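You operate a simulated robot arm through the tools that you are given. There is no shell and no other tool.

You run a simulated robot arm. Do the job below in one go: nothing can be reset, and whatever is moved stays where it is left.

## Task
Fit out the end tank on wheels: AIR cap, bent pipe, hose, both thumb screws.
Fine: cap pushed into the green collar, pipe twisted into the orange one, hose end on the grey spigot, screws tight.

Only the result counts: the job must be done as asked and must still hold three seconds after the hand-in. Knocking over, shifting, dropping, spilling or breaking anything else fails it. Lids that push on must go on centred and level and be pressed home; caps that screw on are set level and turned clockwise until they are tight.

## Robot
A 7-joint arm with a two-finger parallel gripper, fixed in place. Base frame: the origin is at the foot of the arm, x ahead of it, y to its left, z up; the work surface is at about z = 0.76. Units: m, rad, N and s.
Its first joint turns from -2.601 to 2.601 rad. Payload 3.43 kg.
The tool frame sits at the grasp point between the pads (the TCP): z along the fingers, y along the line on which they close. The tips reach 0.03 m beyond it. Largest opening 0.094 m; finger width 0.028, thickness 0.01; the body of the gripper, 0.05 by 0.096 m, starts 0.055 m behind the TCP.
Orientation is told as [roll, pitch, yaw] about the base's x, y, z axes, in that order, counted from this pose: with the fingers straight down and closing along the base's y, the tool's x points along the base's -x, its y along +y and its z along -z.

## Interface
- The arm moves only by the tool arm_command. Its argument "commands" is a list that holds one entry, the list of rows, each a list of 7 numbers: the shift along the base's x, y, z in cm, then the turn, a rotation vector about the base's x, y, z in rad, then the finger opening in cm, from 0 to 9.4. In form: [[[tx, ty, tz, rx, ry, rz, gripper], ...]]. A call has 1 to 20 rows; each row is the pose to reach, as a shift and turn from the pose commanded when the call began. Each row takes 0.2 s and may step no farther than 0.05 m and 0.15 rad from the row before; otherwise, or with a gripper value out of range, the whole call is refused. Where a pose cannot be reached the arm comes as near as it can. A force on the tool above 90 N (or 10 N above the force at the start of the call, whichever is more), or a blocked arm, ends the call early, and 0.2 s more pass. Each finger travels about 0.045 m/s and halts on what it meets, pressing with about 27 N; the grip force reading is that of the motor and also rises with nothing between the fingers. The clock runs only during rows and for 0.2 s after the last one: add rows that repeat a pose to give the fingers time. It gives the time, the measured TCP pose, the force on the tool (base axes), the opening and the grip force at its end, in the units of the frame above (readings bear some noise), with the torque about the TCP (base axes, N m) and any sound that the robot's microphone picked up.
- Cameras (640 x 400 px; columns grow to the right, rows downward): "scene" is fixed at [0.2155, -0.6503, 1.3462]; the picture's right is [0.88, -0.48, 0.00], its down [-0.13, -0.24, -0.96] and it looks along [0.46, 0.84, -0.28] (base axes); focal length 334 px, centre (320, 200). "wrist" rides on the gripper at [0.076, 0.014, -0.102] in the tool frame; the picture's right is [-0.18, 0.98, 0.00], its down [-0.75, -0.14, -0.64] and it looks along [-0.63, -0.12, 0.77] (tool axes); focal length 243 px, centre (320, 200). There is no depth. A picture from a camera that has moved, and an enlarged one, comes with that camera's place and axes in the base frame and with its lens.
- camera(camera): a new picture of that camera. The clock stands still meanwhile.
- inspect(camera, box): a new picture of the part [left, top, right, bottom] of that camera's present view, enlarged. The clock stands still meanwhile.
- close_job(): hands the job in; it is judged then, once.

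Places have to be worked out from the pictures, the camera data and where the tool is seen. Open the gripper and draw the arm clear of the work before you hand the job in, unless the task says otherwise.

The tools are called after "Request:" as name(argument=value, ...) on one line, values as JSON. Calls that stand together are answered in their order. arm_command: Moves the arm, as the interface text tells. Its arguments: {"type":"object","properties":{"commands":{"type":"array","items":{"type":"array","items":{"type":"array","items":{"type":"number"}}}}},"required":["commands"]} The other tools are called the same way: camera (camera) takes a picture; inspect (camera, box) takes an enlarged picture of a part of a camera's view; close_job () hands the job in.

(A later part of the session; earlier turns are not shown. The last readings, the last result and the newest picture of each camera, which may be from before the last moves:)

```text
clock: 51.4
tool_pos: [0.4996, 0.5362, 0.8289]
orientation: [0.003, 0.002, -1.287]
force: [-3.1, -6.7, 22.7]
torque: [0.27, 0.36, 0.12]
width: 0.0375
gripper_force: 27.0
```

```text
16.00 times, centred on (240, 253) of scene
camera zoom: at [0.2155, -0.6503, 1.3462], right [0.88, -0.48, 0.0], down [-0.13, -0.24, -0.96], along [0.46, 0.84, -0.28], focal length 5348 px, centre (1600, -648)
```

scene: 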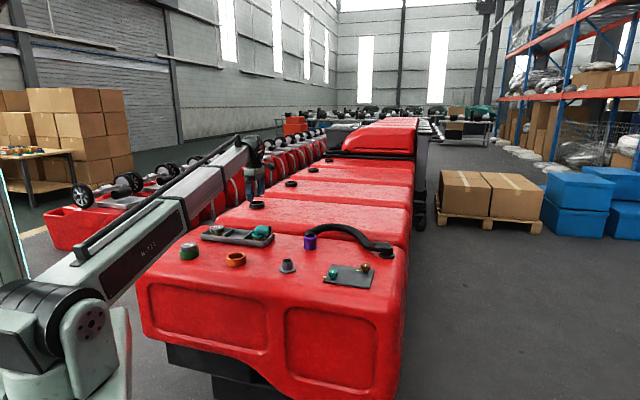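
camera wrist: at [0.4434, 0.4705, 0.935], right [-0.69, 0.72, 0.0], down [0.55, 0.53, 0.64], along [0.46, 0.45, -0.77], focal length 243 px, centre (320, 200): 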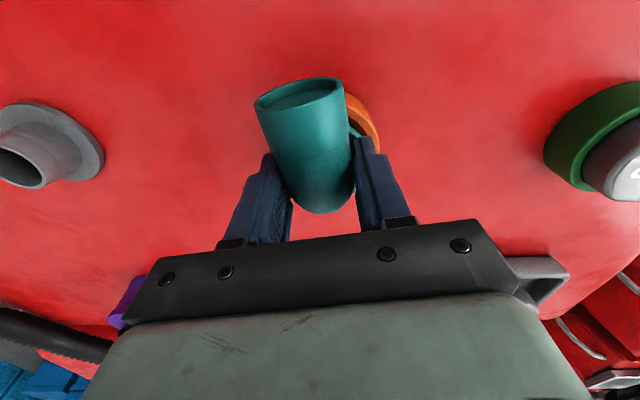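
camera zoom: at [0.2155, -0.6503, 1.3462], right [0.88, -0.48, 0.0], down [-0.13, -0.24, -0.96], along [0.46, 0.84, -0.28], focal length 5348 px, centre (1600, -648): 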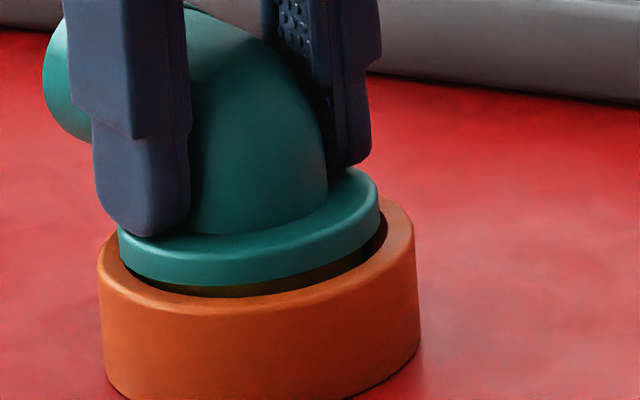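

The grip width changed (3.98→3.75 cm) and there's now 23 N up: the pipe moved in the grip. I look from the wrist before doing anything more.

Request:
camera(camera="wrist")

Request:
inspect(camera="wrist", box=[240, 60, 400, 230])

Request:
inspect(camera="scene", box=[215, 215, 265, 270])

```text
taken
camera wrist: at [0.4906, 0.615, 0.9301], right [1.0, 0.1, 0.0], down [0.07, -0.76, 0.64], along [0.06, -0.64, -0.77], focal length 243 px, centre (320, 200)
```

wrist: 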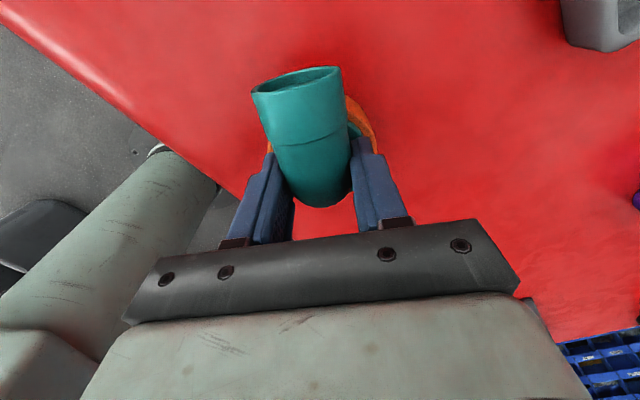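

```text
2.35 times, centred on (320, 145) of wrist
camera zoom: at [0.4906, 0.615, 0.9301], right [1.0, 0.1, 0.0], down [0.07, -0.76, 0.64], along [0.06, -0.64, -0.77], focal length 571 px, centre (320, 329)
```

zoom: 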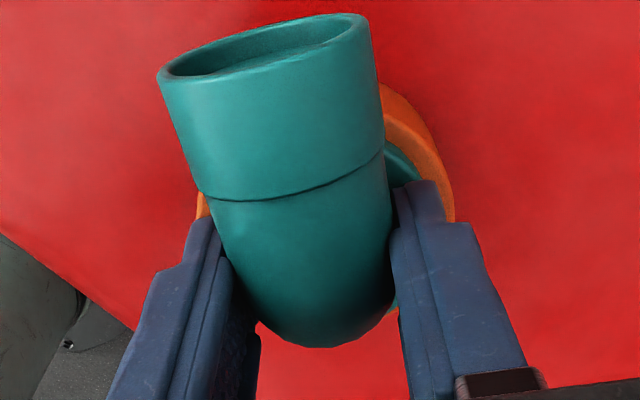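

```text
7.27 times, centred on (240, 242) of scene
camera zoom: at [0.2155, -0.6503, 1.3462], right [0.88, -0.48, 0.0], down [-0.13, -0.24, -0.96], along [0.46, 0.84, -0.28], focal length 2431 px, centre (902, -109)
```

zoom: 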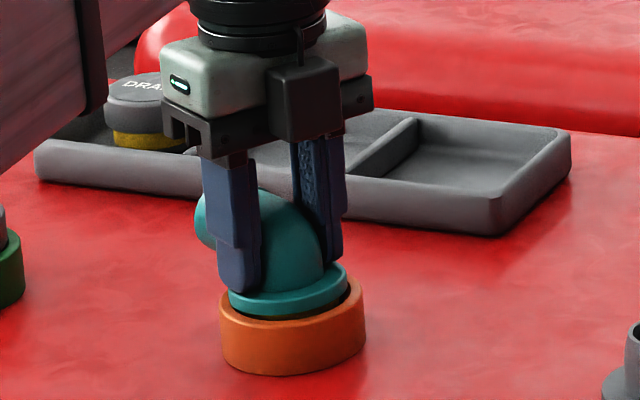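

I zoom tighter on the flange to judge whether it is seated, tilted or lifted.

Request:
inspect(camera="scene", box=[230, 244, 250, 260])

Request:
inspect(camera="wrist", box=[310, 80, 390, 160])

```text
16.00 times, centred on (240, 252) of scene
camera zoom: at [0.2155, -0.6503, 1.3462], right [0.88, -0.48, 0.0], down [-0.13, -0.24, -0.96], along [0.46, 0.84, -0.28], focal length 5348 px, centre (1600, -632)
```

zoom: 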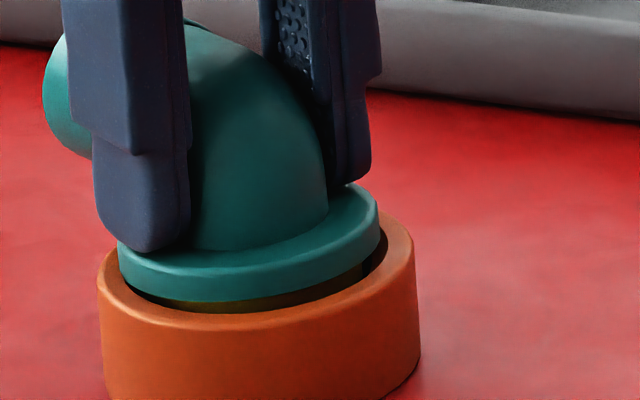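

```text
5.00 times, centred on (350, 120) of wrist
camera zoom: at [0.4906, 0.615, 0.9301], right [1.0, 0.1, 0.0], down [0.07, -0.76, 0.64], along [0.06, -0.64, -0.77], focal length 1213 px, centre (170, 600)
```

zoom: 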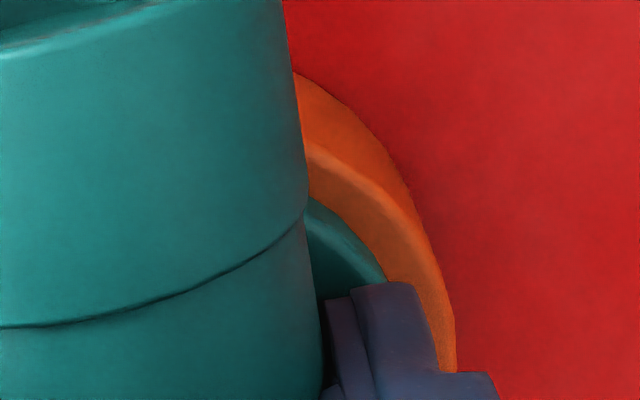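

The pipe seems pitched slightly in the grip with the flange pushed toward the outlet side. I unload the vertical force, release it carefully and look at how it rests.

Request:
arm_command(commands=[[[0, 0, 0.2, 0, 0, 0, 3.0], [0, 0, 0.2, 0, 0, 0, 4.6], [0, 0, 0.2, 0, 0, 0, 6.0], [0, 0, 0.2, 0, 0, 0, 6.4], [0, 0, 3, 0, 0, 0, 6.4], [0, 0, 7, 0, 0, 0, 6.4], [0, 0, 9, 0, 0, 0, 6.4], [0, 0, 9, 0, 0, 0, 6.4]]])

Request:
camera(camera="wrist")

Request:
inspect(camera="scene", box=[220, 232, 256, 264])

```text
clock: 53.2
tool_pos: [0.4997, 0.5347, 0.916]
orientation: [0.002, 0.0, -1.286]
force: [0.6, 0.7, 0.7]
torque: [-0.01, 0.01, -0.01]
width: 0.0638
gripper_force: 0.0
```

```text
taken
camera wrist: at [0.4904, 0.6142, 1.0177], right [1.0, 0.1, 0.0], down [0.07, -0.76, 0.64], along [0.07, -0.64, -0.77], focal length 243 px, centre (320, 200)
```

wrist: 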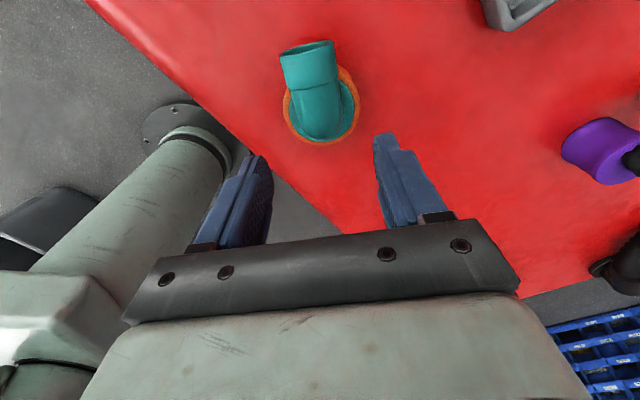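

```text
12.50 times, centred on (238, 248) of scene
camera zoom: at [0.2155, -0.6503, 1.3462], right [0.88, -0.48, 0.0], down [-0.13, -0.24, -0.96], along [0.46, 0.84, -0.28], focal length 4178 px, centre (1345, -400)
```

zoom: 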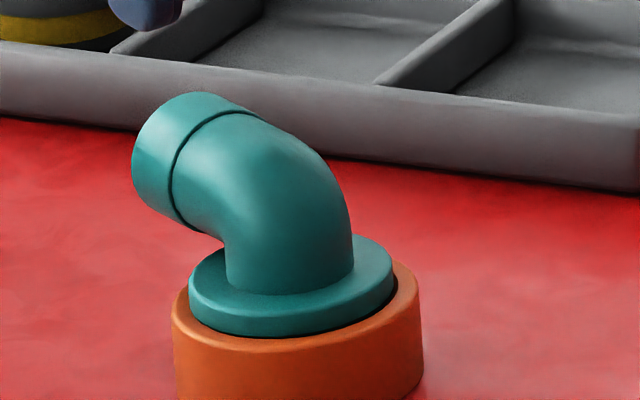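

The released pipe has dropped level and fully into the collar with no yellow visible. I zoom in to check seating.

Request:
inspect(camera="wrist", box=[260, 30, 380, 150])

Request:
inspect(camera="scene", box=[228, 244, 254, 266])

```text
3.33 times, centred on (320, 90) of wrist
camera zoom: at [0.4904, 0.6142, 1.0177], right [1.0, 0.1, 0.0], down [0.07, -0.76, 0.64], along [0.07, -0.64, -0.77], focal length 809 px, centre (320, 567)
```

zoom: 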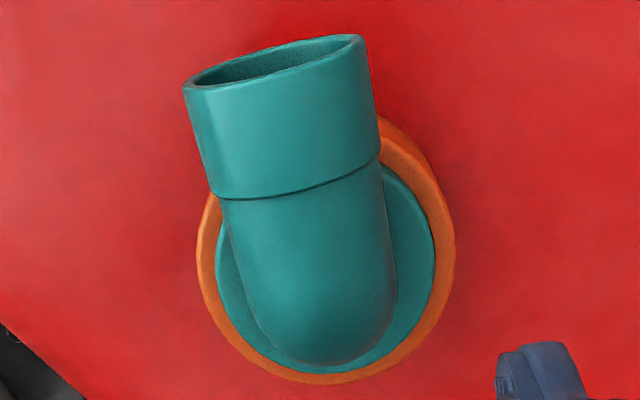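

```text
16.00 times, centred on (241, 255) of scene
camera zoom: at [0.2155, -0.6503, 1.3462], right [0.88, -0.48, 0.0], down [-0.13, -0.24, -0.96], along [0.46, 0.84, -0.28], focal length 5348 px, centre (1584, -680)
```

zoom: 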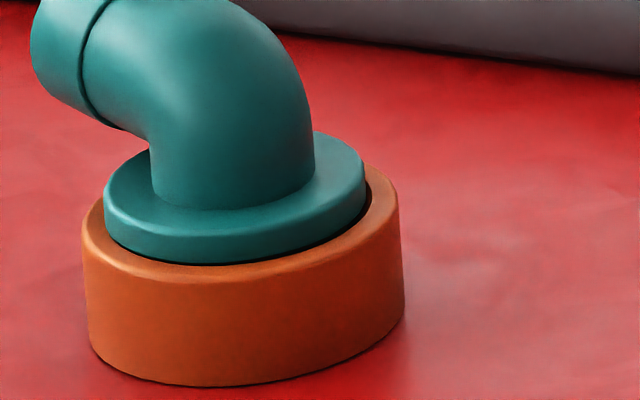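

The pipe is seated and level. To tighten it I'll regrip with the gripper flipped half a turn (yaw ≈ 1.856), which gives plenty of clockwise travel, centred on the collar axis. First I turn in free air.

Request:
arm_command(commands=[[[0, 0, 2, 0, 0, 0.14, 8], [0, 0, 2, 0, 0, 0.28, 8], [0, 0, 2, 0, 0, 0.42, 8], [0, 0, 2, 0, 0, 0.56, 8], [0, 0, 2, 0, 0, 0.7, 8], [0, 0, 2, 0, 0, 0.84, 8], [0, 0, 2, 0, 0, 0.98, 8], [0, 0, 2, 0, 0, 1.12, 8], [0, 0, 2, 0, 0, 1.26, 8], [0, 0, 2, 0, 0, 1.4, 8], [0, 0, 2, 0, 0, 1.54, 8], [0, 0, 2, 0, 0, 1.68, 8], [0, 0, 2, 0, 0, 1.82, 8], [0, 0, 2, 0, 0, 1.96, 8], [0, 0, 2, 0, 0, 2.1, 8], [0, 0, 2, 0, 0, 2.24, 8]]])

Request:
arm_command(commands=[[[0, 0, 0, 0, 0, 0.14, 8], [0, 0, 0, 0, 0, 0.28, 8], [0, 0, 0, 0, 0, 0.42, 8], [0, 0, 0, 0, 0, 0.56, 8], [0, 0, 0, 0, 0, 0.7, 8], [0, 0, 0, 0, 0, 0.84, 8], [0, 0, 0, 0, 0, 0.902, 8], [0, 0, 0, 0, 0, 0.902, 8]]])

Request:
camera(camera="wrist")

```text
clock: 56.6
tool_pos: [0.5004, 0.5363, 0.9366]
orientation: [0.003, -0.002, 0.956]
force: [-0.7, -0.7, -0.4]
torque: [-0.01, -0.01, 0.02]
width: 0.0798
gripper_force: 0.1
```

```text
clock: 58.4
tool_pos: [0.5012, 0.5361, 0.9354]
orientation: [0.001, 0.001, 1.855]
force: [1.7, 0.6, -0.3]
torque: [0.0, -0.01, -0.01]
width: 0.0798
gripper_force: 0.0
```

```text
taken
camera wrist: at [0.5083, 0.4601, 1.0386], right [-0.99, -0.1, 0.0], down [-0.08, 0.76, 0.64], along [-0.07, 0.64, -0.77], focal length 243 px, centre (320, 200)
```

wrist: 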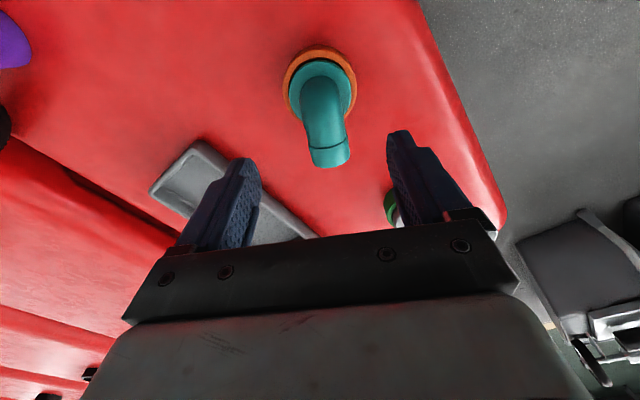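

Now the camera sees the back of the elbow and the collar. I zoom in to find the axis relative to the TCP.

Request:
inspect(camera="wrist", box=[260, 30, 380, 180])

```text
2.67 times, centred on (320, 105) of wrist
camera zoom: at [0.5083, 0.4601, 1.0386], right [-0.99, -0.1, 0.0], down [-0.08, 0.76, 0.64], along [-0.07, 0.64, -0.77], focal length 647 px, centre (320, 453)
```

zoom: 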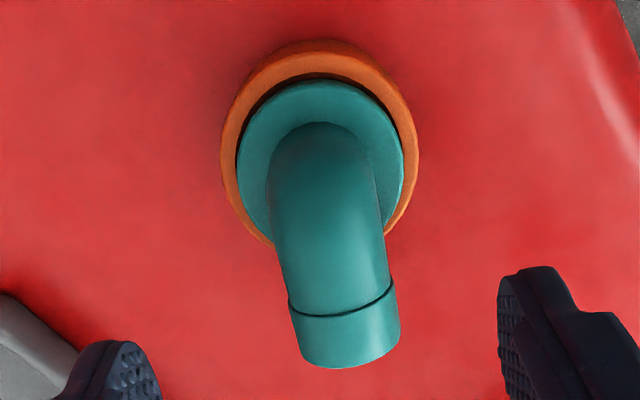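

The axis is about 3 mm in -y from the TCP. I centre on it, descend to z≈0.83 and close on the elbow.

Request:
arm_command(commands=[[[0.03, -0.2, -3, 0, 0, 0, 6.6], [0.03, -0.2, -6, 0, 0, 0, 6.6], [0.03, -0.2, -9, 0, 0, 0, 6.6], [0.03, -0.2, -10.5, 0, 0, 0, 6.6], [0.03, -0.2, -10.5, 0, 0, 0, 6.6], [0.03, -0.2, -10.5, 0, 0, 0, 4.5], [0.03, -0.2, -10.5, 0, 0, 0, 3.0], [0.03, -0.2, -10.5, 0, 0, 0, 3.0]]])

Request:
inspect(camera="scene", box=[220, 232, 256, 264])

Request:
inspect(camera="wrist", box=[240, 60, 400, 230])

```text
clock: 60.2
tool_pos: [0.4987, 0.532, 0.8311]
orientation: [0.002, -0.001, 1.855]
force: [0.7, -0.3, -0.8]
torque: [0.0, -0.02, 0.01]
width: 0.0369
gripper_force: 27.1
```

```text
12.50 times, centred on (238, 248) of scene
camera zoom: at [0.2155, -0.6503, 1.3462], right [0.88, -0.48, 0.0], down [-0.13, -0.24, -0.96], along [0.46, 0.84, -0.28], focal length 4178 px, centre (1345, -400)
```

zoom: 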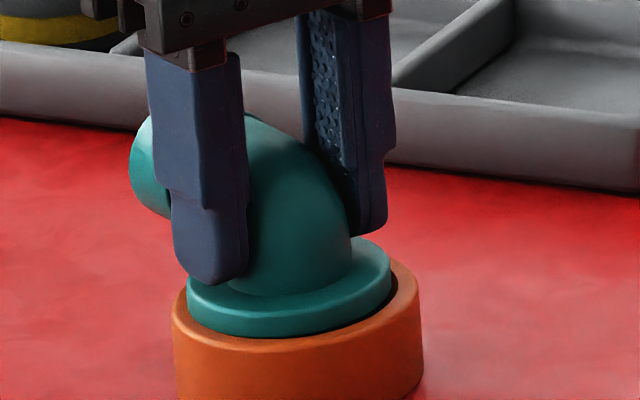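

```text
2.35 times, centred on (320, 145) of wrist
camera zoom: at [0.5068, 0.4574, 0.9331], right [-0.99, -0.1, 0.0], down [-0.07, 0.76, 0.64], along [-0.07, 0.64, -0.77], focal length 571 px, centre (320, 329)
```

zoom: 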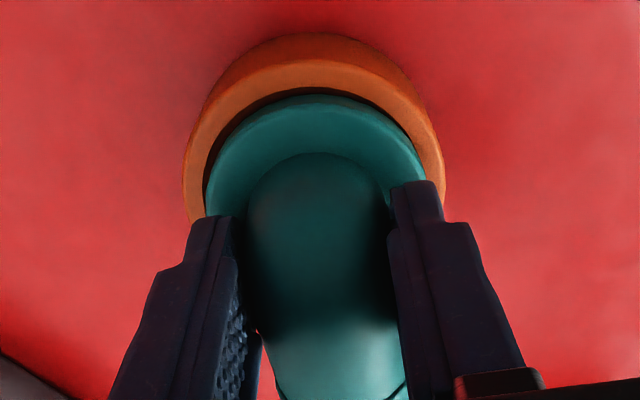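

Good grip, flange still level. I turn clockwise about the axis with a slight downward bias and watch the torque.

Request:
arm_command(commands=[[[0, 0, -0.1, 0, 0, -0.1, 3.0], [0, 0, -0.1, 0, 0, -0.2, 3.0], [0, 0, -0.1, 0, 0, -0.3, 3.0], [0, 0, -0.1, 0, 0, -0.4, 3.0]]])

Request:
inspect(camera="scene", box=[220, 232, 256, 264])

```text
clock: 61.2
tool_pos: [0.5019, 0.5323, 0.8297]
orientation: [0.001, 0.001, 1.452]
force: [0.9, -6.1, -1.0]
torque: [-0.3, -0.06, 0.03]
width: 0.0372
gripper_force: 26.8
```

```text
12.50 times, centred on (238, 248) of scene
camera zoom: at [0.2155, -0.6503, 1.3462], right [0.88, -0.48, 0.0], down [-0.13, -0.24, -0.96], along [0.46, 0.84, -0.28], focal length 4178 px, centre (1345, -400)
```

zoom: 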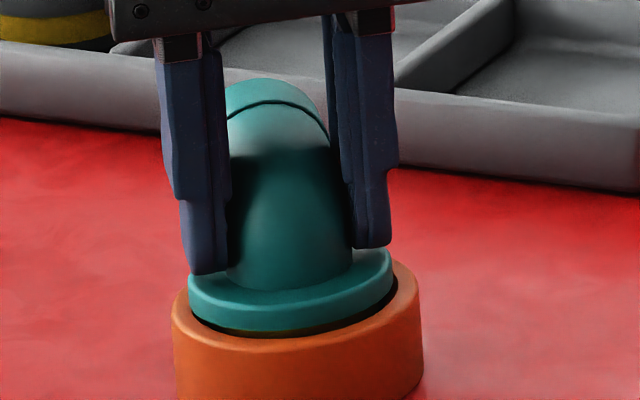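

It turns freely (almost no torque). I add more downward push and continue clockwise, easing 0.5 mm in -y.

Request:
arm_command(commands=[[[0, -0.06, -0.1, 0, 0, -0.1, 3.0], [0, -0.06, -0.2, 0, 0, -0.2, 3.0], [0, -0.06, -0.3, 0, 0, -0.3, 3.0], [0, -0.06, -0.3, 0, 0, -0.4, 3.0], [0, -0.06, -0.3, 0, 0, -0.5, 3.0]]])

Request:
inspect(camera="scene", box=[220, 232, 256, 264])

```text
clock: 62.4
tool_pos: [0.5005, 0.5319, 0.828]
orientation: [0.0, 0.001, 0.953]
force: [-8.1, -6.5, 6.3]
torque: [-0.09, 0.22, 0.13]
width: 0.0411
gripper_force: 27.0
```

```text
12.50 times, centred on (238, 248) of scene
camera zoom: at [0.2155, -0.6503, 1.3462], right [0.88, -0.48, 0.0], down [-0.13, -0.24, -0.96], along [0.46, 0.84, -0.28], focal length 4178 px, centre (1345, -400)
```

zoom: 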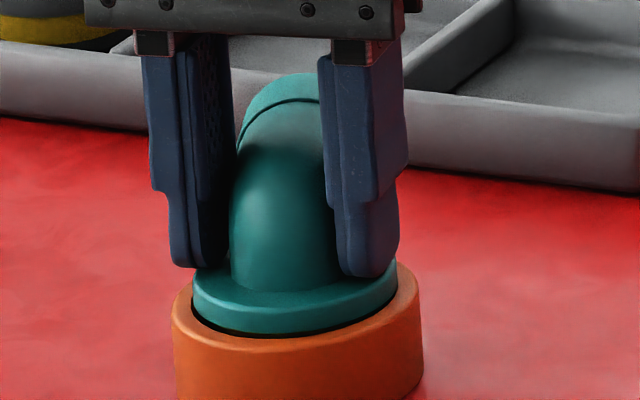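

The grip widened (3.7→4.1 cm) with some resisting torque, so the pipe may be starting to resist. I check from the wrist.

Request:
camera(camera="wrist")

Request:
inspect(camera="wrist", box=[240, 60, 400, 230])

```text
taken
camera wrist: at [0.4443, 0.4805, 0.9288], right [-0.69, 0.72, 0.0], down [0.55, 0.53, 0.64], along [0.46, 0.45, -0.77], focal length 243 px, centre (320, 200)
```

wrist: 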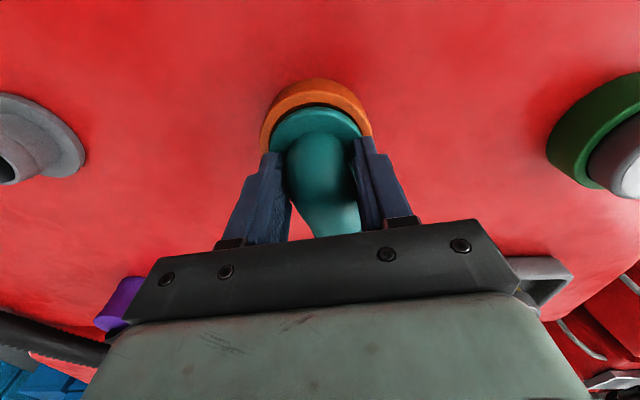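

```text
2.35 times, centred on (320, 145) of wrist
camera zoom: at [0.4443, 0.4805, 0.9288], right [-0.69, 0.72, 0.0], down [0.55, 0.53, 0.64], along [0.46, 0.45, -0.77], focal length 571 px, centre (320, 329)
```

zoom: 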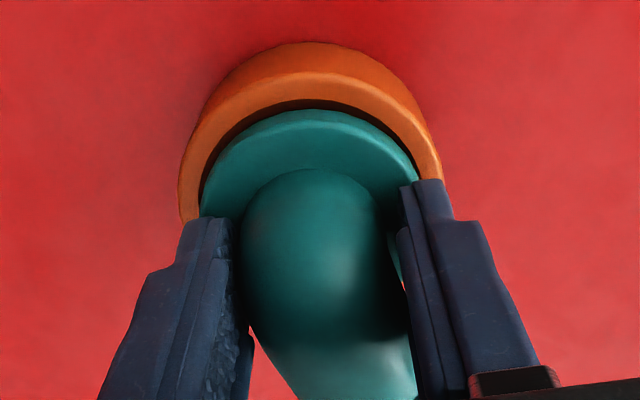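

The pipe now resists: it has turned relative to the fingers. I open, back off upward and look at its state before applying a better lever.

Request:
arm_command(commands=[[[0, 0, 0.2, 0, 0, 0, 4.5], [0, 0, 0.3, 0, 0, 0, 6.6], [0, 0, 0.3, 0, 0, 0, 6.6], [0, 0, 3, 0, 0, 0, 6.6], [0, 0, 7, 0, 0, 0, 6.6], [0, 0, 10.8, 0, 0, 0, 6.6], [0, 0, 10.8, 0, 0, 0, 6.6]]])

Request:
inspect(camera="wrist", box=[250, 20, 390, 180])

Request:
inspect(camera="scene", box=[220, 232, 256, 264])

```text
clock: 64.0
tool_pos: [0.4978, 0.5311, 0.9366]
orientation: [0.002, 0.001, 0.954]
force: [-0.1, 0.4, 0.1]
torque: [-0.03, 0.02, -0.01]
width: 0.0659
gripper_force: 0.1
```

```text
2.50 times, centred on (320, 100) of wrist
camera zoom: at [0.4424, 0.4782, 1.038], right [-0.7, 0.72, 0.0], down [0.55, 0.53, 0.64], along [0.46, 0.45, -0.77], focal length 606 px, centre (320, 450)
```

zoom: 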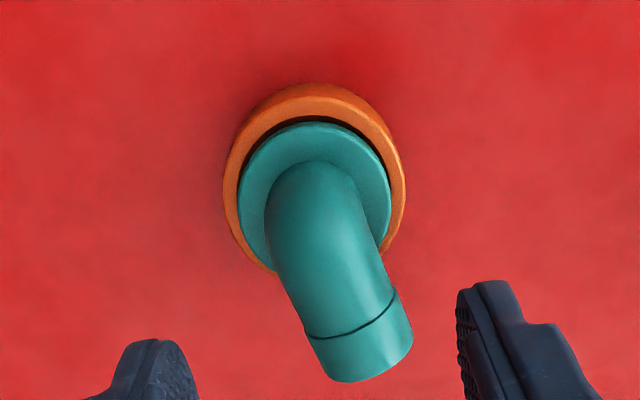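

```text
12.50 times, centred on (238, 248) of scene
camera zoom: at [0.2155, -0.6503, 1.3462], right [0.88, -0.48, 0.0], down [-0.13, -0.24, -0.96], along [0.46, 0.84, -0.28], focal length 4178 px, centre (1345, -400)
```

zoom: 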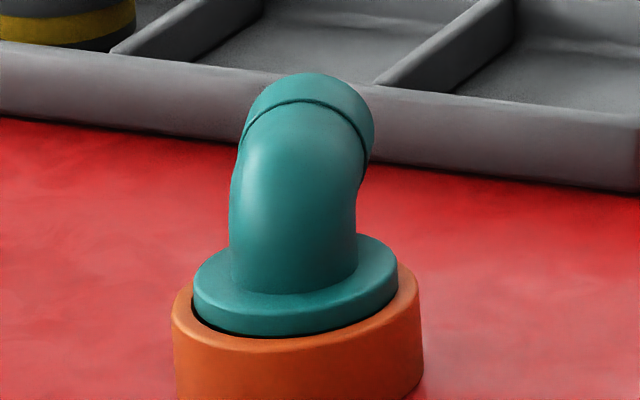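

The pipe sits level and home; its outlet now points at ~68.5°, having lagged the gripper by ~13°. I regrip farther out on the horizontal part (21 mm from the axis), aligned with the pipe, for a stronger lever.

Request:
arm_command(commands=[[[0.5, 0.9, 0, 0, 0, 0.12, 6.6], [1.14, 1.89, 0, 0, 0, 0.241, 6.6], [1.14, 1.89, -3, 0, 0, 0.241, 6.6], [1.14, 1.89, -5.5, 0, 0, 0.241, 6.6], [1.14, 1.89, -5.5, 0, 0, 0.241, 6.6]]])

Request:
camera(camera="wrist")

Request:
inspect(camera="scene", box=[214, 220, 262, 264])

```text
clock: 65.2
tool_pos: [0.5117, 0.5506, 0.8809]
orientation: [0.001, 0.001, 1.198]
force: [-0.3, -0.4, -0.6]
torque: [0.01, 0.01, -0.03]
width: 0.066
gripper_force: 0.0
```

```text
taken
camera wrist: at [0.4699, 0.487, 0.9828], right [-0.85, 0.53, 0.0], down [0.41, 0.65, 0.64], along [0.34, 0.55, -0.77], focal length 243 px, centre (320, 200)
```

wrist: 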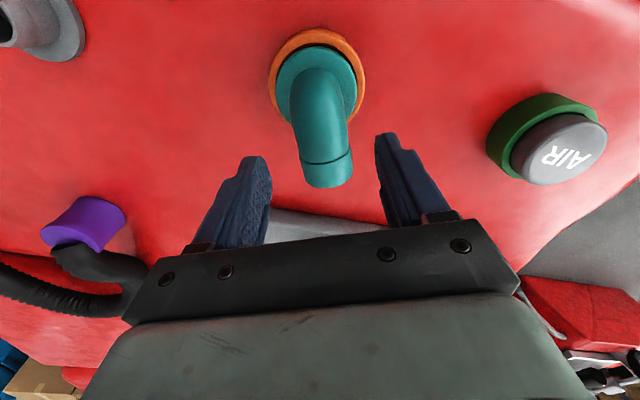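

```text
9.09 times, centred on (238, 242) of scene
camera zoom: at [0.2155, -0.6503, 1.3462], right [0.88, -0.48, 0.0], down [-0.13, -0.24, -0.96], along [0.46, 0.84, -0.28], focal length 3039 px, centre (1066, -182)
```

zoom: 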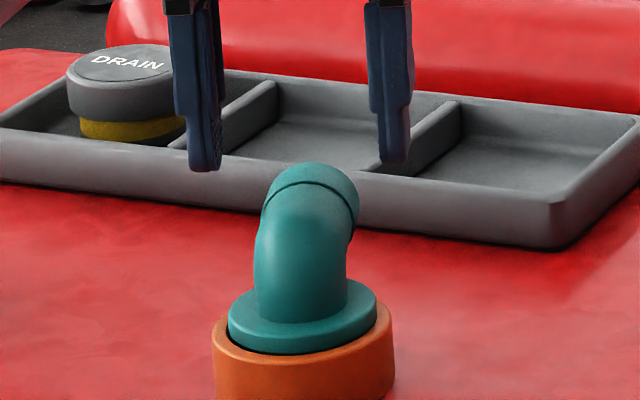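

The pipe is well between the fingers. I descend to z≈0.83 and close.

Request:
arm_command(commands=[[[0, 0, -2, 0, 0, 0, 6.6], [0, 0, -4, 0, 0, 0, 6.6], [0, 0, -5.1, 0, 0, 0, 6.6], [0, 0, -5.1, 0, 0, 0, 6.0], [0, 0, -5.1, 0, 0, 0, 4.5], [0, 0, -5.1, 0, 0, 0, 3.0], [0, 0, -5.1, 0, 0, 0, 3.0]]])

Request:
inspect(camera="scene", box=[220, 232, 256, 264])

```text
clock: 66.8
tool_pos: [0.5107, 0.5514, 0.8294]
orientation: [0.003, -0.001, 1.197]
force: [0.5, 0.6, -0.3]
torque: [0.0, -0.01, -0.01]
width: 0.0366
gripper_force: 27.2
```

```text
12.50 times, centred on (238, 248) of scene
camera zoom: at [0.2155, -0.6503, 1.3462], right [0.88, -0.48, 0.0], down [-0.13, -0.24, -0.96], along [0.46, 0.84, -0.28], focal length 4178 px, centre (1345, -400)
```

zoom: 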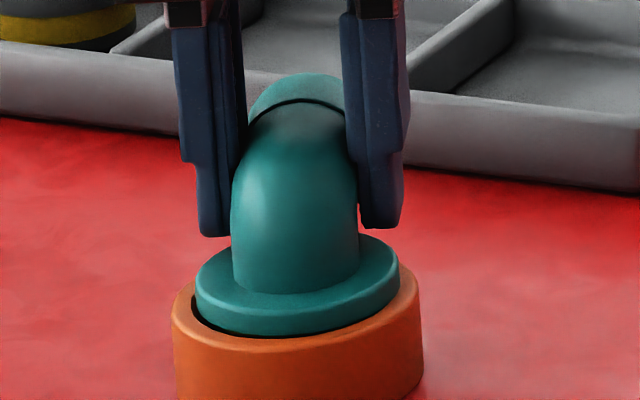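

Firm grip (3.66 cm), no side force. I turn clockwise about the axis along the arc in small steps.

Request:
arm_command(commands=[[[0.095, -0.042, 0, 0, 0, -0.05, 3.0], [0.191, -0.086, 0, 0, 0, -0.1, 3.0], [0.28, -0.14, 0, 0, 0, -0.15, 3.0], [0.372, -0.192, 0, 0, 0, -0.2, 3.0]]])

Request:
inspect(camera="scene", box=[220, 232, 256, 264])

```text
clock: 67.8
tool_pos: [0.516, 0.5523, 0.8301]
orientation: [0.004, 0.0, 0.997]
force: [-9.0, 1.2, 16.1]
torque: [-0.02, 0.21, -0.03]
width: 0.0368
gripper_force: 27.2
```

```text
12.50 times, centred on (238, 248) of scene
camera zoom: at [0.2155, -0.6503, 1.3462], right [0.88, -0.48, 0.0], down [-0.13, -0.24, -0.96], along [0.46, 0.84, -0.28], focal length 4178 px, centre (1345, -400)
```

zoom: 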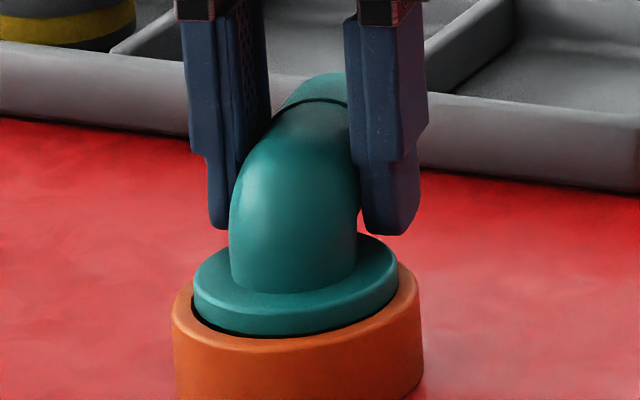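

The pipe followed the turn with a resisting tangential force of ~9 N (≈0.2 N·m). I keep going in small steps and watch for it to build up.

Request:
arm_command(commands=[[[0.087, -0.061, 0, 0, 0, -0.05, 3.0], [0.171, -0.123, 0, 0, 0, -0.1, 3.0], [0.251, -0.191, 0, 0, 0, -0.15, 3.0], [0.328, -0.262, 0, 0, 0, -0.2, 3.0]]])

Request:
inspect(camera="scene", box=[220, 232, 256, 264])

```text
clock: 68.8
tool_pos: [0.5189, 0.55, 0.8294]
orientation: [0.0, 0.001, 0.794]
force: [-3.3, -2.5, 1.7]
torque: [-0.08, 0.13, 0.02]
width: 0.0369
gripper_force: 27.0
```

```text
12.50 times, centred on (238, 248) of scene
camera zoom: at [0.2155, -0.6503, 1.3462], right [0.88, -0.48, 0.0], down [-0.13, -0.24, -0.96], along [0.46, 0.84, -0.28], focal length 4178 px, centre (1345, -400)
```

zoom: 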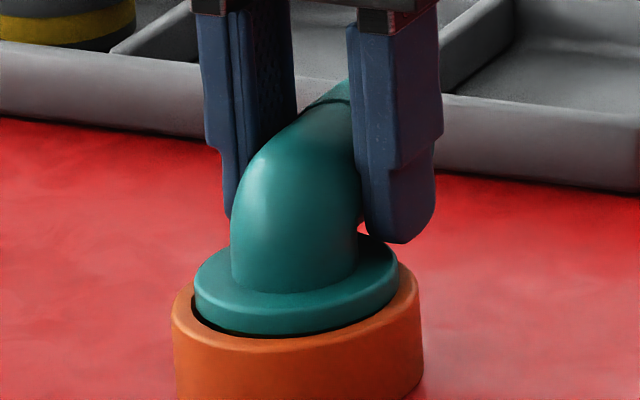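

Low forces; it turns with the gripper and stays seated. I continue 0.56 rad.

Request:
arm_command(commands=[[[0.194, -0.22, 0, 0, 0, -0.14, 3.0], [0.357, -0.465, 0, 0, 0, -0.28, 3.0], [0.483, -0.73, 0, 0, 0, -0.42, 3.0], [0.571, -1.01, 0, 0, 0, -0.56, 3.0]]])

Request:
inspect(camera="scene", box=[220, 232, 256, 264])

```text
clock: 69.8
tool_pos: [0.5257, 0.5367, 0.8297]
orientation: [-0.001, -0.002, 0.235]
force: [3.3, -6.6, 1.2]
torque: [-0.36, -0.16, 0.22]
width: 0.0367
gripper_force: 27.6
```

```text
12.50 times, centred on (238, 248) of scene
camera zoom: at [0.2155, -0.6503, 1.3462], right [0.88, -0.48, 0.0], down [-0.13, -0.24, -0.96], along [0.46, 0.84, -0.28], focal length 4178 px, centre (1345, -400)
```

zoom: 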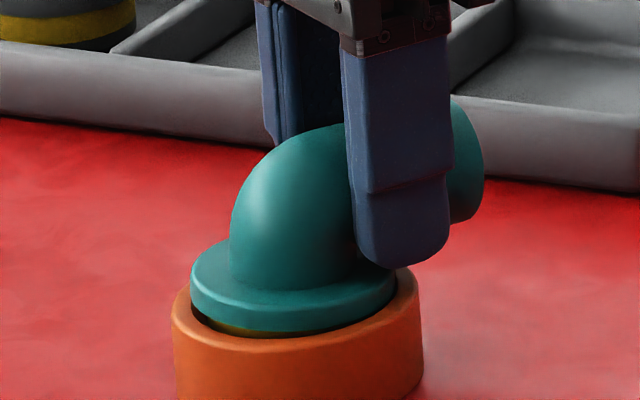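

The flange tilted slightly on the left. I test whether the thread has engaged by gently pulling up 3 mm and reading the force.

Request:
arm_command(commands=[[[0, 0, 0.15, 0, 0, 0, 3.0], [0, 0, 0.3, 0, 0, 0, 3.0], [0, 0, 0.3, 0, 0, 0, 3.0]]])

Request:
inspect(camera="scene", box=[220, 232, 256, 264])

```text
clock: 70.6
tool_pos: [0.5261, 0.5388, 0.8338]
orientation: [0.001, 0.0, 0.235]
force: [6.1, -1.3, -1.1]
torque: [-0.06, -0.45, 0.07]
width: 0.0364
gripper_force: 27.2
```

```text
12.50 times, centred on (238, 248) of scene
camera zoom: at [0.2155, -0.6503, 1.3462], right [0.88, -0.48, 0.0], down [-0.13, -0.24, -0.96], along [0.46, 0.84, -0.28], focal length 4178 px, centre (1345, -400)
```

zoom: 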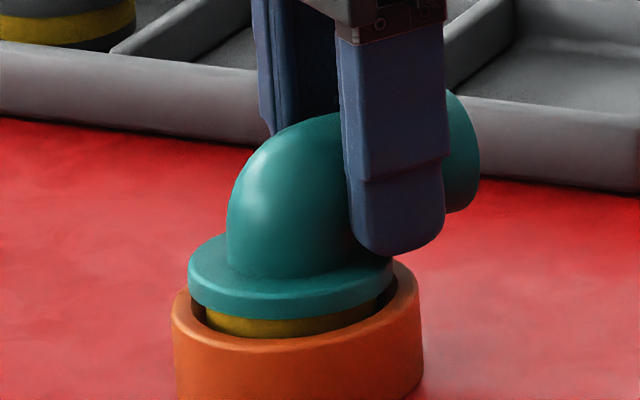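

The pipe lifts freely, so no thread has engaged yet. I lift it clear to inspect the plug and the collar's inside before retrying properly.

Request:
arm_command(commands=[[[0, 0, 0.5, 0, 0, 0, 3.0], [0, 0, 1.0, 0, 0, 0, 3.0], [0, 0, 1.5, 0, 0, 0, 3.0], [0, 0, 2.5, 0, 0, 0, 3.0], [0, 0, 5, 0, 0, 0, 3.0], [0, 0, 8, 0, 0, 0, 3.0], [0, 0, 8, 0, 0, 0, 3.0]]])

Request:
camera(camera="wrist")

Request:
inspect(camera="scene", box=[220, 200, 268, 268])

```text
clock: 72.2
tool_pos: [0.522, 0.5382, 0.9133]
orientation: [0.001, -0.001, 0.238]
force: [-0.4, -0.7, -1.2]
torque: [0.01, -0.01, 0.01]
width: 0.0369
gripper_force: 27.1
```

```text
taken
camera wrist: at [0.4441, 0.5356, 1.015], right [-0.05, 1.0, 0.0], down [0.77, 0.04, 0.64], along [0.64, 0.03, -0.77], focal length 243 px, centre (320, 200)
```

wrist: 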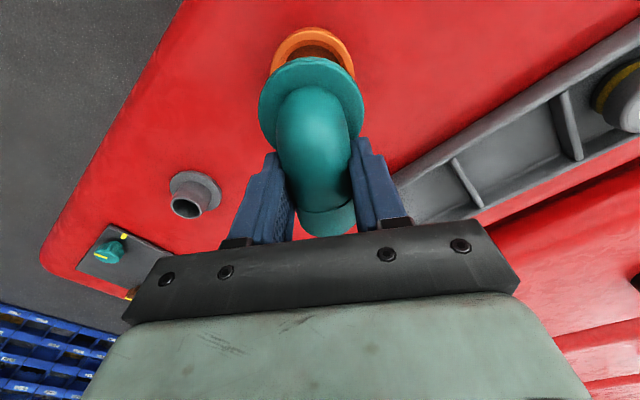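

```text
5.88 times, centred on (244, 234) of scene
camera zoom: at [0.2155, -0.6503, 1.3462], right [0.88, -0.48, 0.0], down [-0.13, -0.24, -0.96], along [0.46, 0.84, -0.28], focal length 1966 px, centre (767, 0)
```

zoom: 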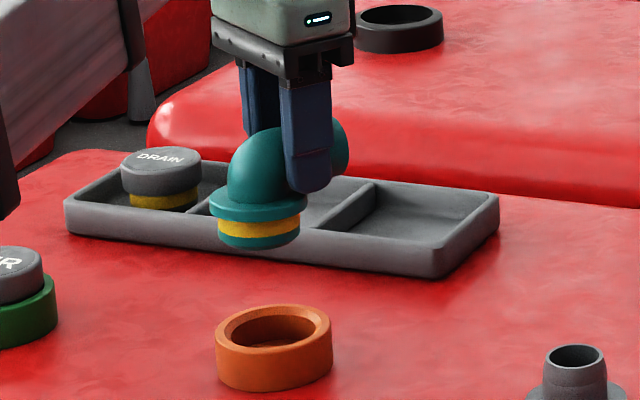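

I look closely at the plug and the inside of the collar.

Request:
inspect(camera="scene", box=[232, 226, 250, 244])

Request:
inspect(camera="scene", box=[232, 248, 254, 268])

Request:
inspect(camera="wrist", box=[250, 15, 380, 145])

```text
16.00 times, centred on (241, 235) of scene
camera zoom: at [0.2155, -0.6503, 1.3462], right [0.88, -0.48, 0.0], down [-0.13, -0.24, -0.96], along [0.46, 0.84, -0.28], focal length 5348 px, centre (1584, -360)
```

zoom: 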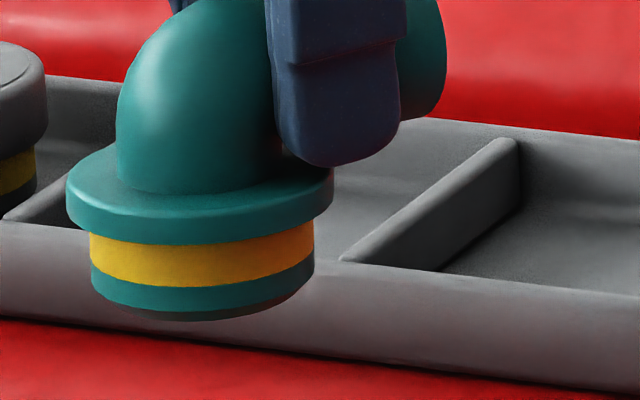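

```text
16.00 times, centred on (243, 258) of scene
camera zoom: at [0.2155, -0.6503, 1.3462], right [0.88, -0.48, 0.0], down [-0.13, -0.24, -0.96], along [0.46, 0.84, -0.28], focal length 5348 px, centre (1552, -728)
```

zoom: 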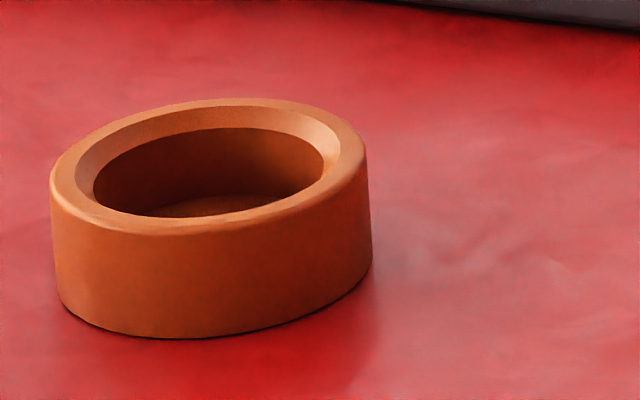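

```text
3.08 times, centred on (315, 80) of wrist
camera zoom: at [0.4441, 0.5356, 1.015], right [-0.05, 1.0, 0.0], down [0.77, 0.04, 0.64], along [0.64, 0.03, -0.77], focal length 746 px, centre (335, 569)
```

zoom: 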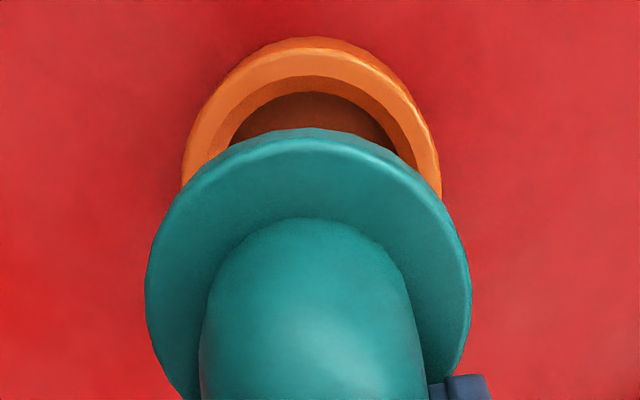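

No lugs or threads are visible, so engagement must be by seating plus turning. I recentre (needed shift about +3.8, -1.6 mm, agreed by both cameras) and lower again to see where it stops at this angle.

Request:
arm_command(commands=[[[0.38, -0.16, -2, 0, 0, 0, 3.0], [0.38, -0.16, -4, 0, 0, 0, 3.0], [0.38, -0.16, -5.3, 0, 0, 0, 3.0], [0.38, -0.16, -5.3, 0, 0, 0, 3.0]]])

Request:
inspect(camera="scene", box=[224, 236, 256, 268])

Request:
inspect(camera="wrist", box=[250, 15, 380, 145])

```text
clock: 73.2
tool_pos: [0.5273, 0.5363, 0.8591]
orientation: [0.002, 0.001, 0.235]
force: [0.1, 0.3, -0.8]
torque: [0.02, -0.03, 0.01]
width: 0.0367
gripper_force: 27.2
```

```text
12.50 times, centred on (240, 252) of scene
camera zoom: at [0.2155, -0.6503, 1.3462], right [0.88, -0.48, 0.0], down [-0.13, -0.24, -0.96], along [0.46, 0.84, -0.28], focal length 4178 px, centre (1320, -450)
```

zoom: 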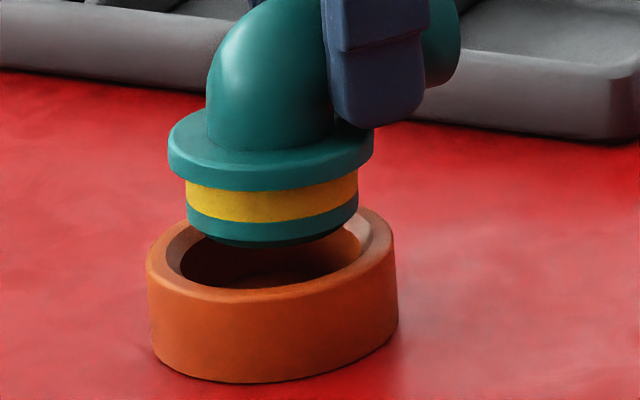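

```text
3.08 times, centred on (315, 80) of wrist
camera zoom: at [0.4493, 0.5336, 0.9607], right [-0.05, 1.0, 0.0], down [0.77, 0.04, 0.64], along [0.64, 0.03, -0.77], focal length 746 px, centre (335, 569)
```

zoom: 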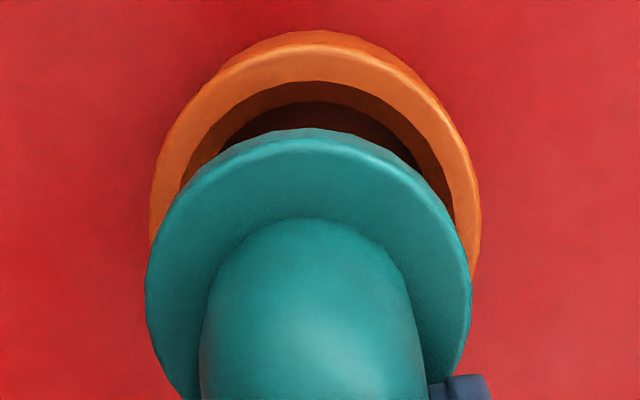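

Both views say it's now ~1.8 mm too far; I shift (-1.7, +0.6) mm and lower in small steps, reading the contact height.

Request:
arm_command(commands=[[[-0.17, 0.06, -0.6, 0, 0, 0, 3.0], [-0.17, 0.06, -1.2, 0, 0, 0, 3.0], [-0.17, 0.06, -1.6, 0, 0, 0, 3.0], [-0.17, 0.06, -1.6, 0, 0, 0, 3.0]]])

Request:
inspect(camera="scene", box=[224, 236, 256, 268])

Request:
arm_command(commands=[[[0, 0, -0.2, 0, 0, 0, 3.0], [0, 0, -0.4, 0, 0, 0, 3.0], [0, 0, -0.4, 0, 0, 0, 3.0]]])

Request:
inspect(camera="scene", box=[224, 236, 256, 268])

```text
clock: 74.2
tool_pos: [0.526, 0.5351, 0.8436]
orientation: [0.004, -0.001, 0.238]
force: [0.8, -0.2, -1.4]
torque: [-0.02, -0.02, -0.01]
width: 0.0369
gripper_force: 26.9
```

```text
12.50 times, centred on (240, 252) of scene
camera zoom: at [0.2155, -0.6503, 1.3462], right [0.88, -0.48, 0.0], down [-0.13, -0.24, -0.96], along [0.46, 0.84, -0.28], focal length 4178 px, centre (1320, -450)
```

zoom: 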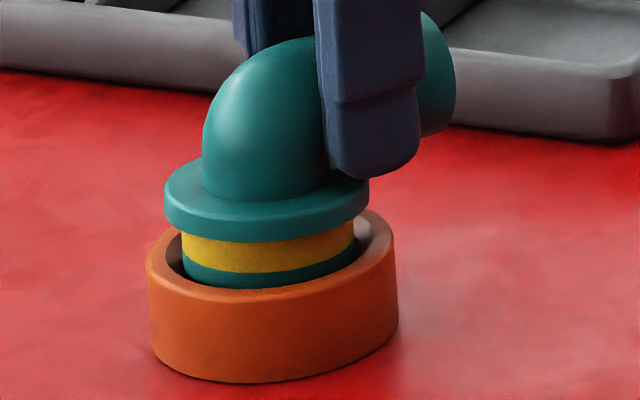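

```text
clock: 75.0
tool_pos: [0.5262, 0.5362, 0.8392]
orientation: [0.002, -0.001, 0.236]
force: [0.9, 0.2, -0.5]
torque: [0.02, 0.0, -0.02]
width: 0.0367
gripper_force: 27.1
```

```text
12.50 times, centred on (240, 252) of scene
camera zoom: at [0.2155, -0.6503, 1.3462], right [0.88, -0.48, 0.0], down [-0.13, -0.24, -0.96], along [0.46, 0.84, -0.28], focal length 4178 px, centre (1320, -450)
```

zoom: 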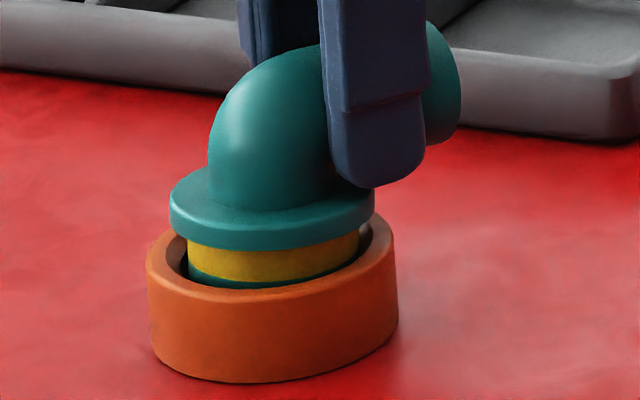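

Still free. I continue down in 1–2 mm steps to find the stop.

Request:
arm_command(commands=[[[0, 0, -0.15, 0, 0, 0, 3.0], [0, 0, -0.3, 0, 0, 0, 3.0], [0, 0, -0.3, 0, 0, 0, 3.0]]])

Request:
inspect(camera="scene", box=[224, 236, 256, 268])

Request:
arm_command(commands=[[[0, 0, -0.1, 0, 0, 0, 3.0], [0, 0, -0.2, 0, 0, 0, 3.0], [0, 0, -0.2, 0, 0, 0, 3.0]]])

Request:
inspect(camera="scene", box=[224, 236, 256, 268])

```text
clock: 75.8
tool_pos: [0.5277, 0.5362, 0.8376]
orientation: [0.003, 0.0, 0.235]
force: [2.7, -3.3, 28.4]
torque: [-0.09, 0.07, 0.03]
width: 0.037
gripper_force: 26.5
```

```text
12.50 times, centred on (240, 252) of scene
camera zoom: at [0.2155, -0.6503, 1.3462], right [0.88, -0.48, 0.0], down [-0.13, -0.24, -0.96], along [0.46, 0.84, -0.28], focal length 4178 px, centre (1320, -450)
```

zoom: 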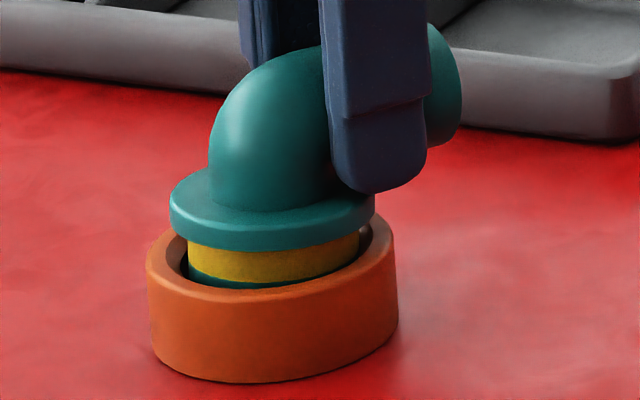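

```text
clock: 76.6
tool_pos: [0.5283, 0.5362, 0.837]
orientation: [0.003, -0.002, 0.235]
force: [5.1, -1.9, 43.6]
torque: [-0.15, -0.03, 0.05]
width: 0.0374
gripper_force: 26.9
```

```text
12.50 times, centred on (240, 252) of scene
camera zoom: at [0.2155, -0.6503, 1.3462], right [0.88, -0.48, 0.0], down [-0.13, -0.24, -0.96], along [0.46, 0.84, -0.28], focal length 4178 px, centre (1320, -450)
```

zoom: 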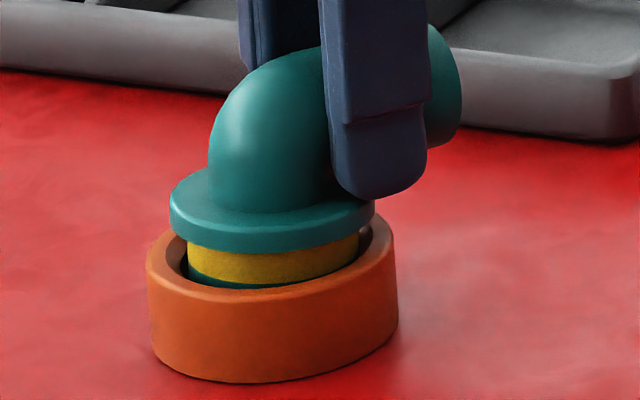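

It stops again at the same thread-start height (43 N) at a quite different angle, so turning clockwise under light pressure is what lets it down. I'll regrip closer to the axis with the wrist flipped (yaw ≈ 3.38) for a full 5 rad of clockwise travel: first unload, release and rise.

Request:
arm_command(commands=[[[0, 0, 0.3, 0, 0, 0, 3.0], [0, 0, 0.35, 0, 0, 0, 4.5], [0, 0, 0.35, 0, 0, 0, 6.6], [0, 0, 0.35, 0, 0, 0, 6.6], [0, 0, 4, 0, 0, 0, 6.6], [0, 0, 8, 0, 0, 0, 6.6], [0, 0, 10, 0, 0, 0, 6.6], [0, 0, 10, 0, 0, 0, 6.6]]])

Request:
inspect(camera="scene", box=[220, 232, 260, 268])

Request:
inspect(camera="wrist", box=[250, 10, 390, 170])

```text
clock: 78.4
tool_pos: [0.5265, 0.5375, 0.9351]
orientation: [0.001, 0.0, 0.235]
force: [0.4, -1.0, 0.6]
torque: [-0.04, 0.01, 0.0]
width: 0.0659
gripper_force: 0.0
```

```text
11.11 times, centred on (240, 250) of scene
camera zoom: at [0.2155, -0.6503, 1.3462], right [0.88, -0.48, 0.0], down [-0.13, -0.24, -0.96], along [0.46, 0.84, -0.28], focal length 3714 px, centre (1209, -356)
```

zoom: 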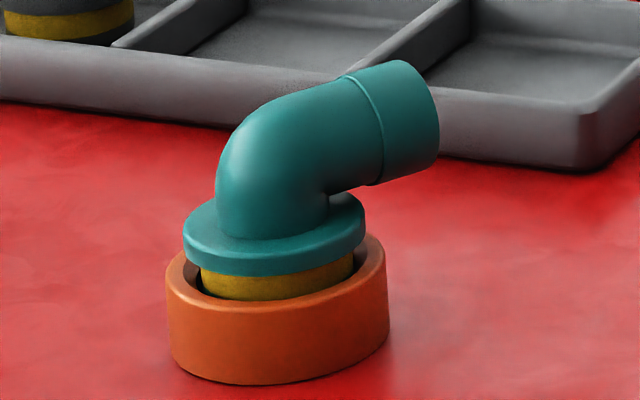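

```text
2.50 times, centred on (320, 90) of wrist
camera zoom: at [0.4478, 0.5348, 1.0371], right [-0.05, 1.0, 0.0], down [0.77, 0.04, 0.64], along [0.64, 0.03, -0.77], focal length 606 px, centre (320, 475)
```

zoom: 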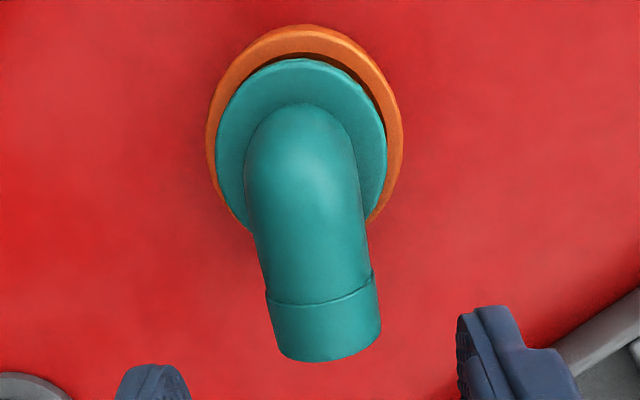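

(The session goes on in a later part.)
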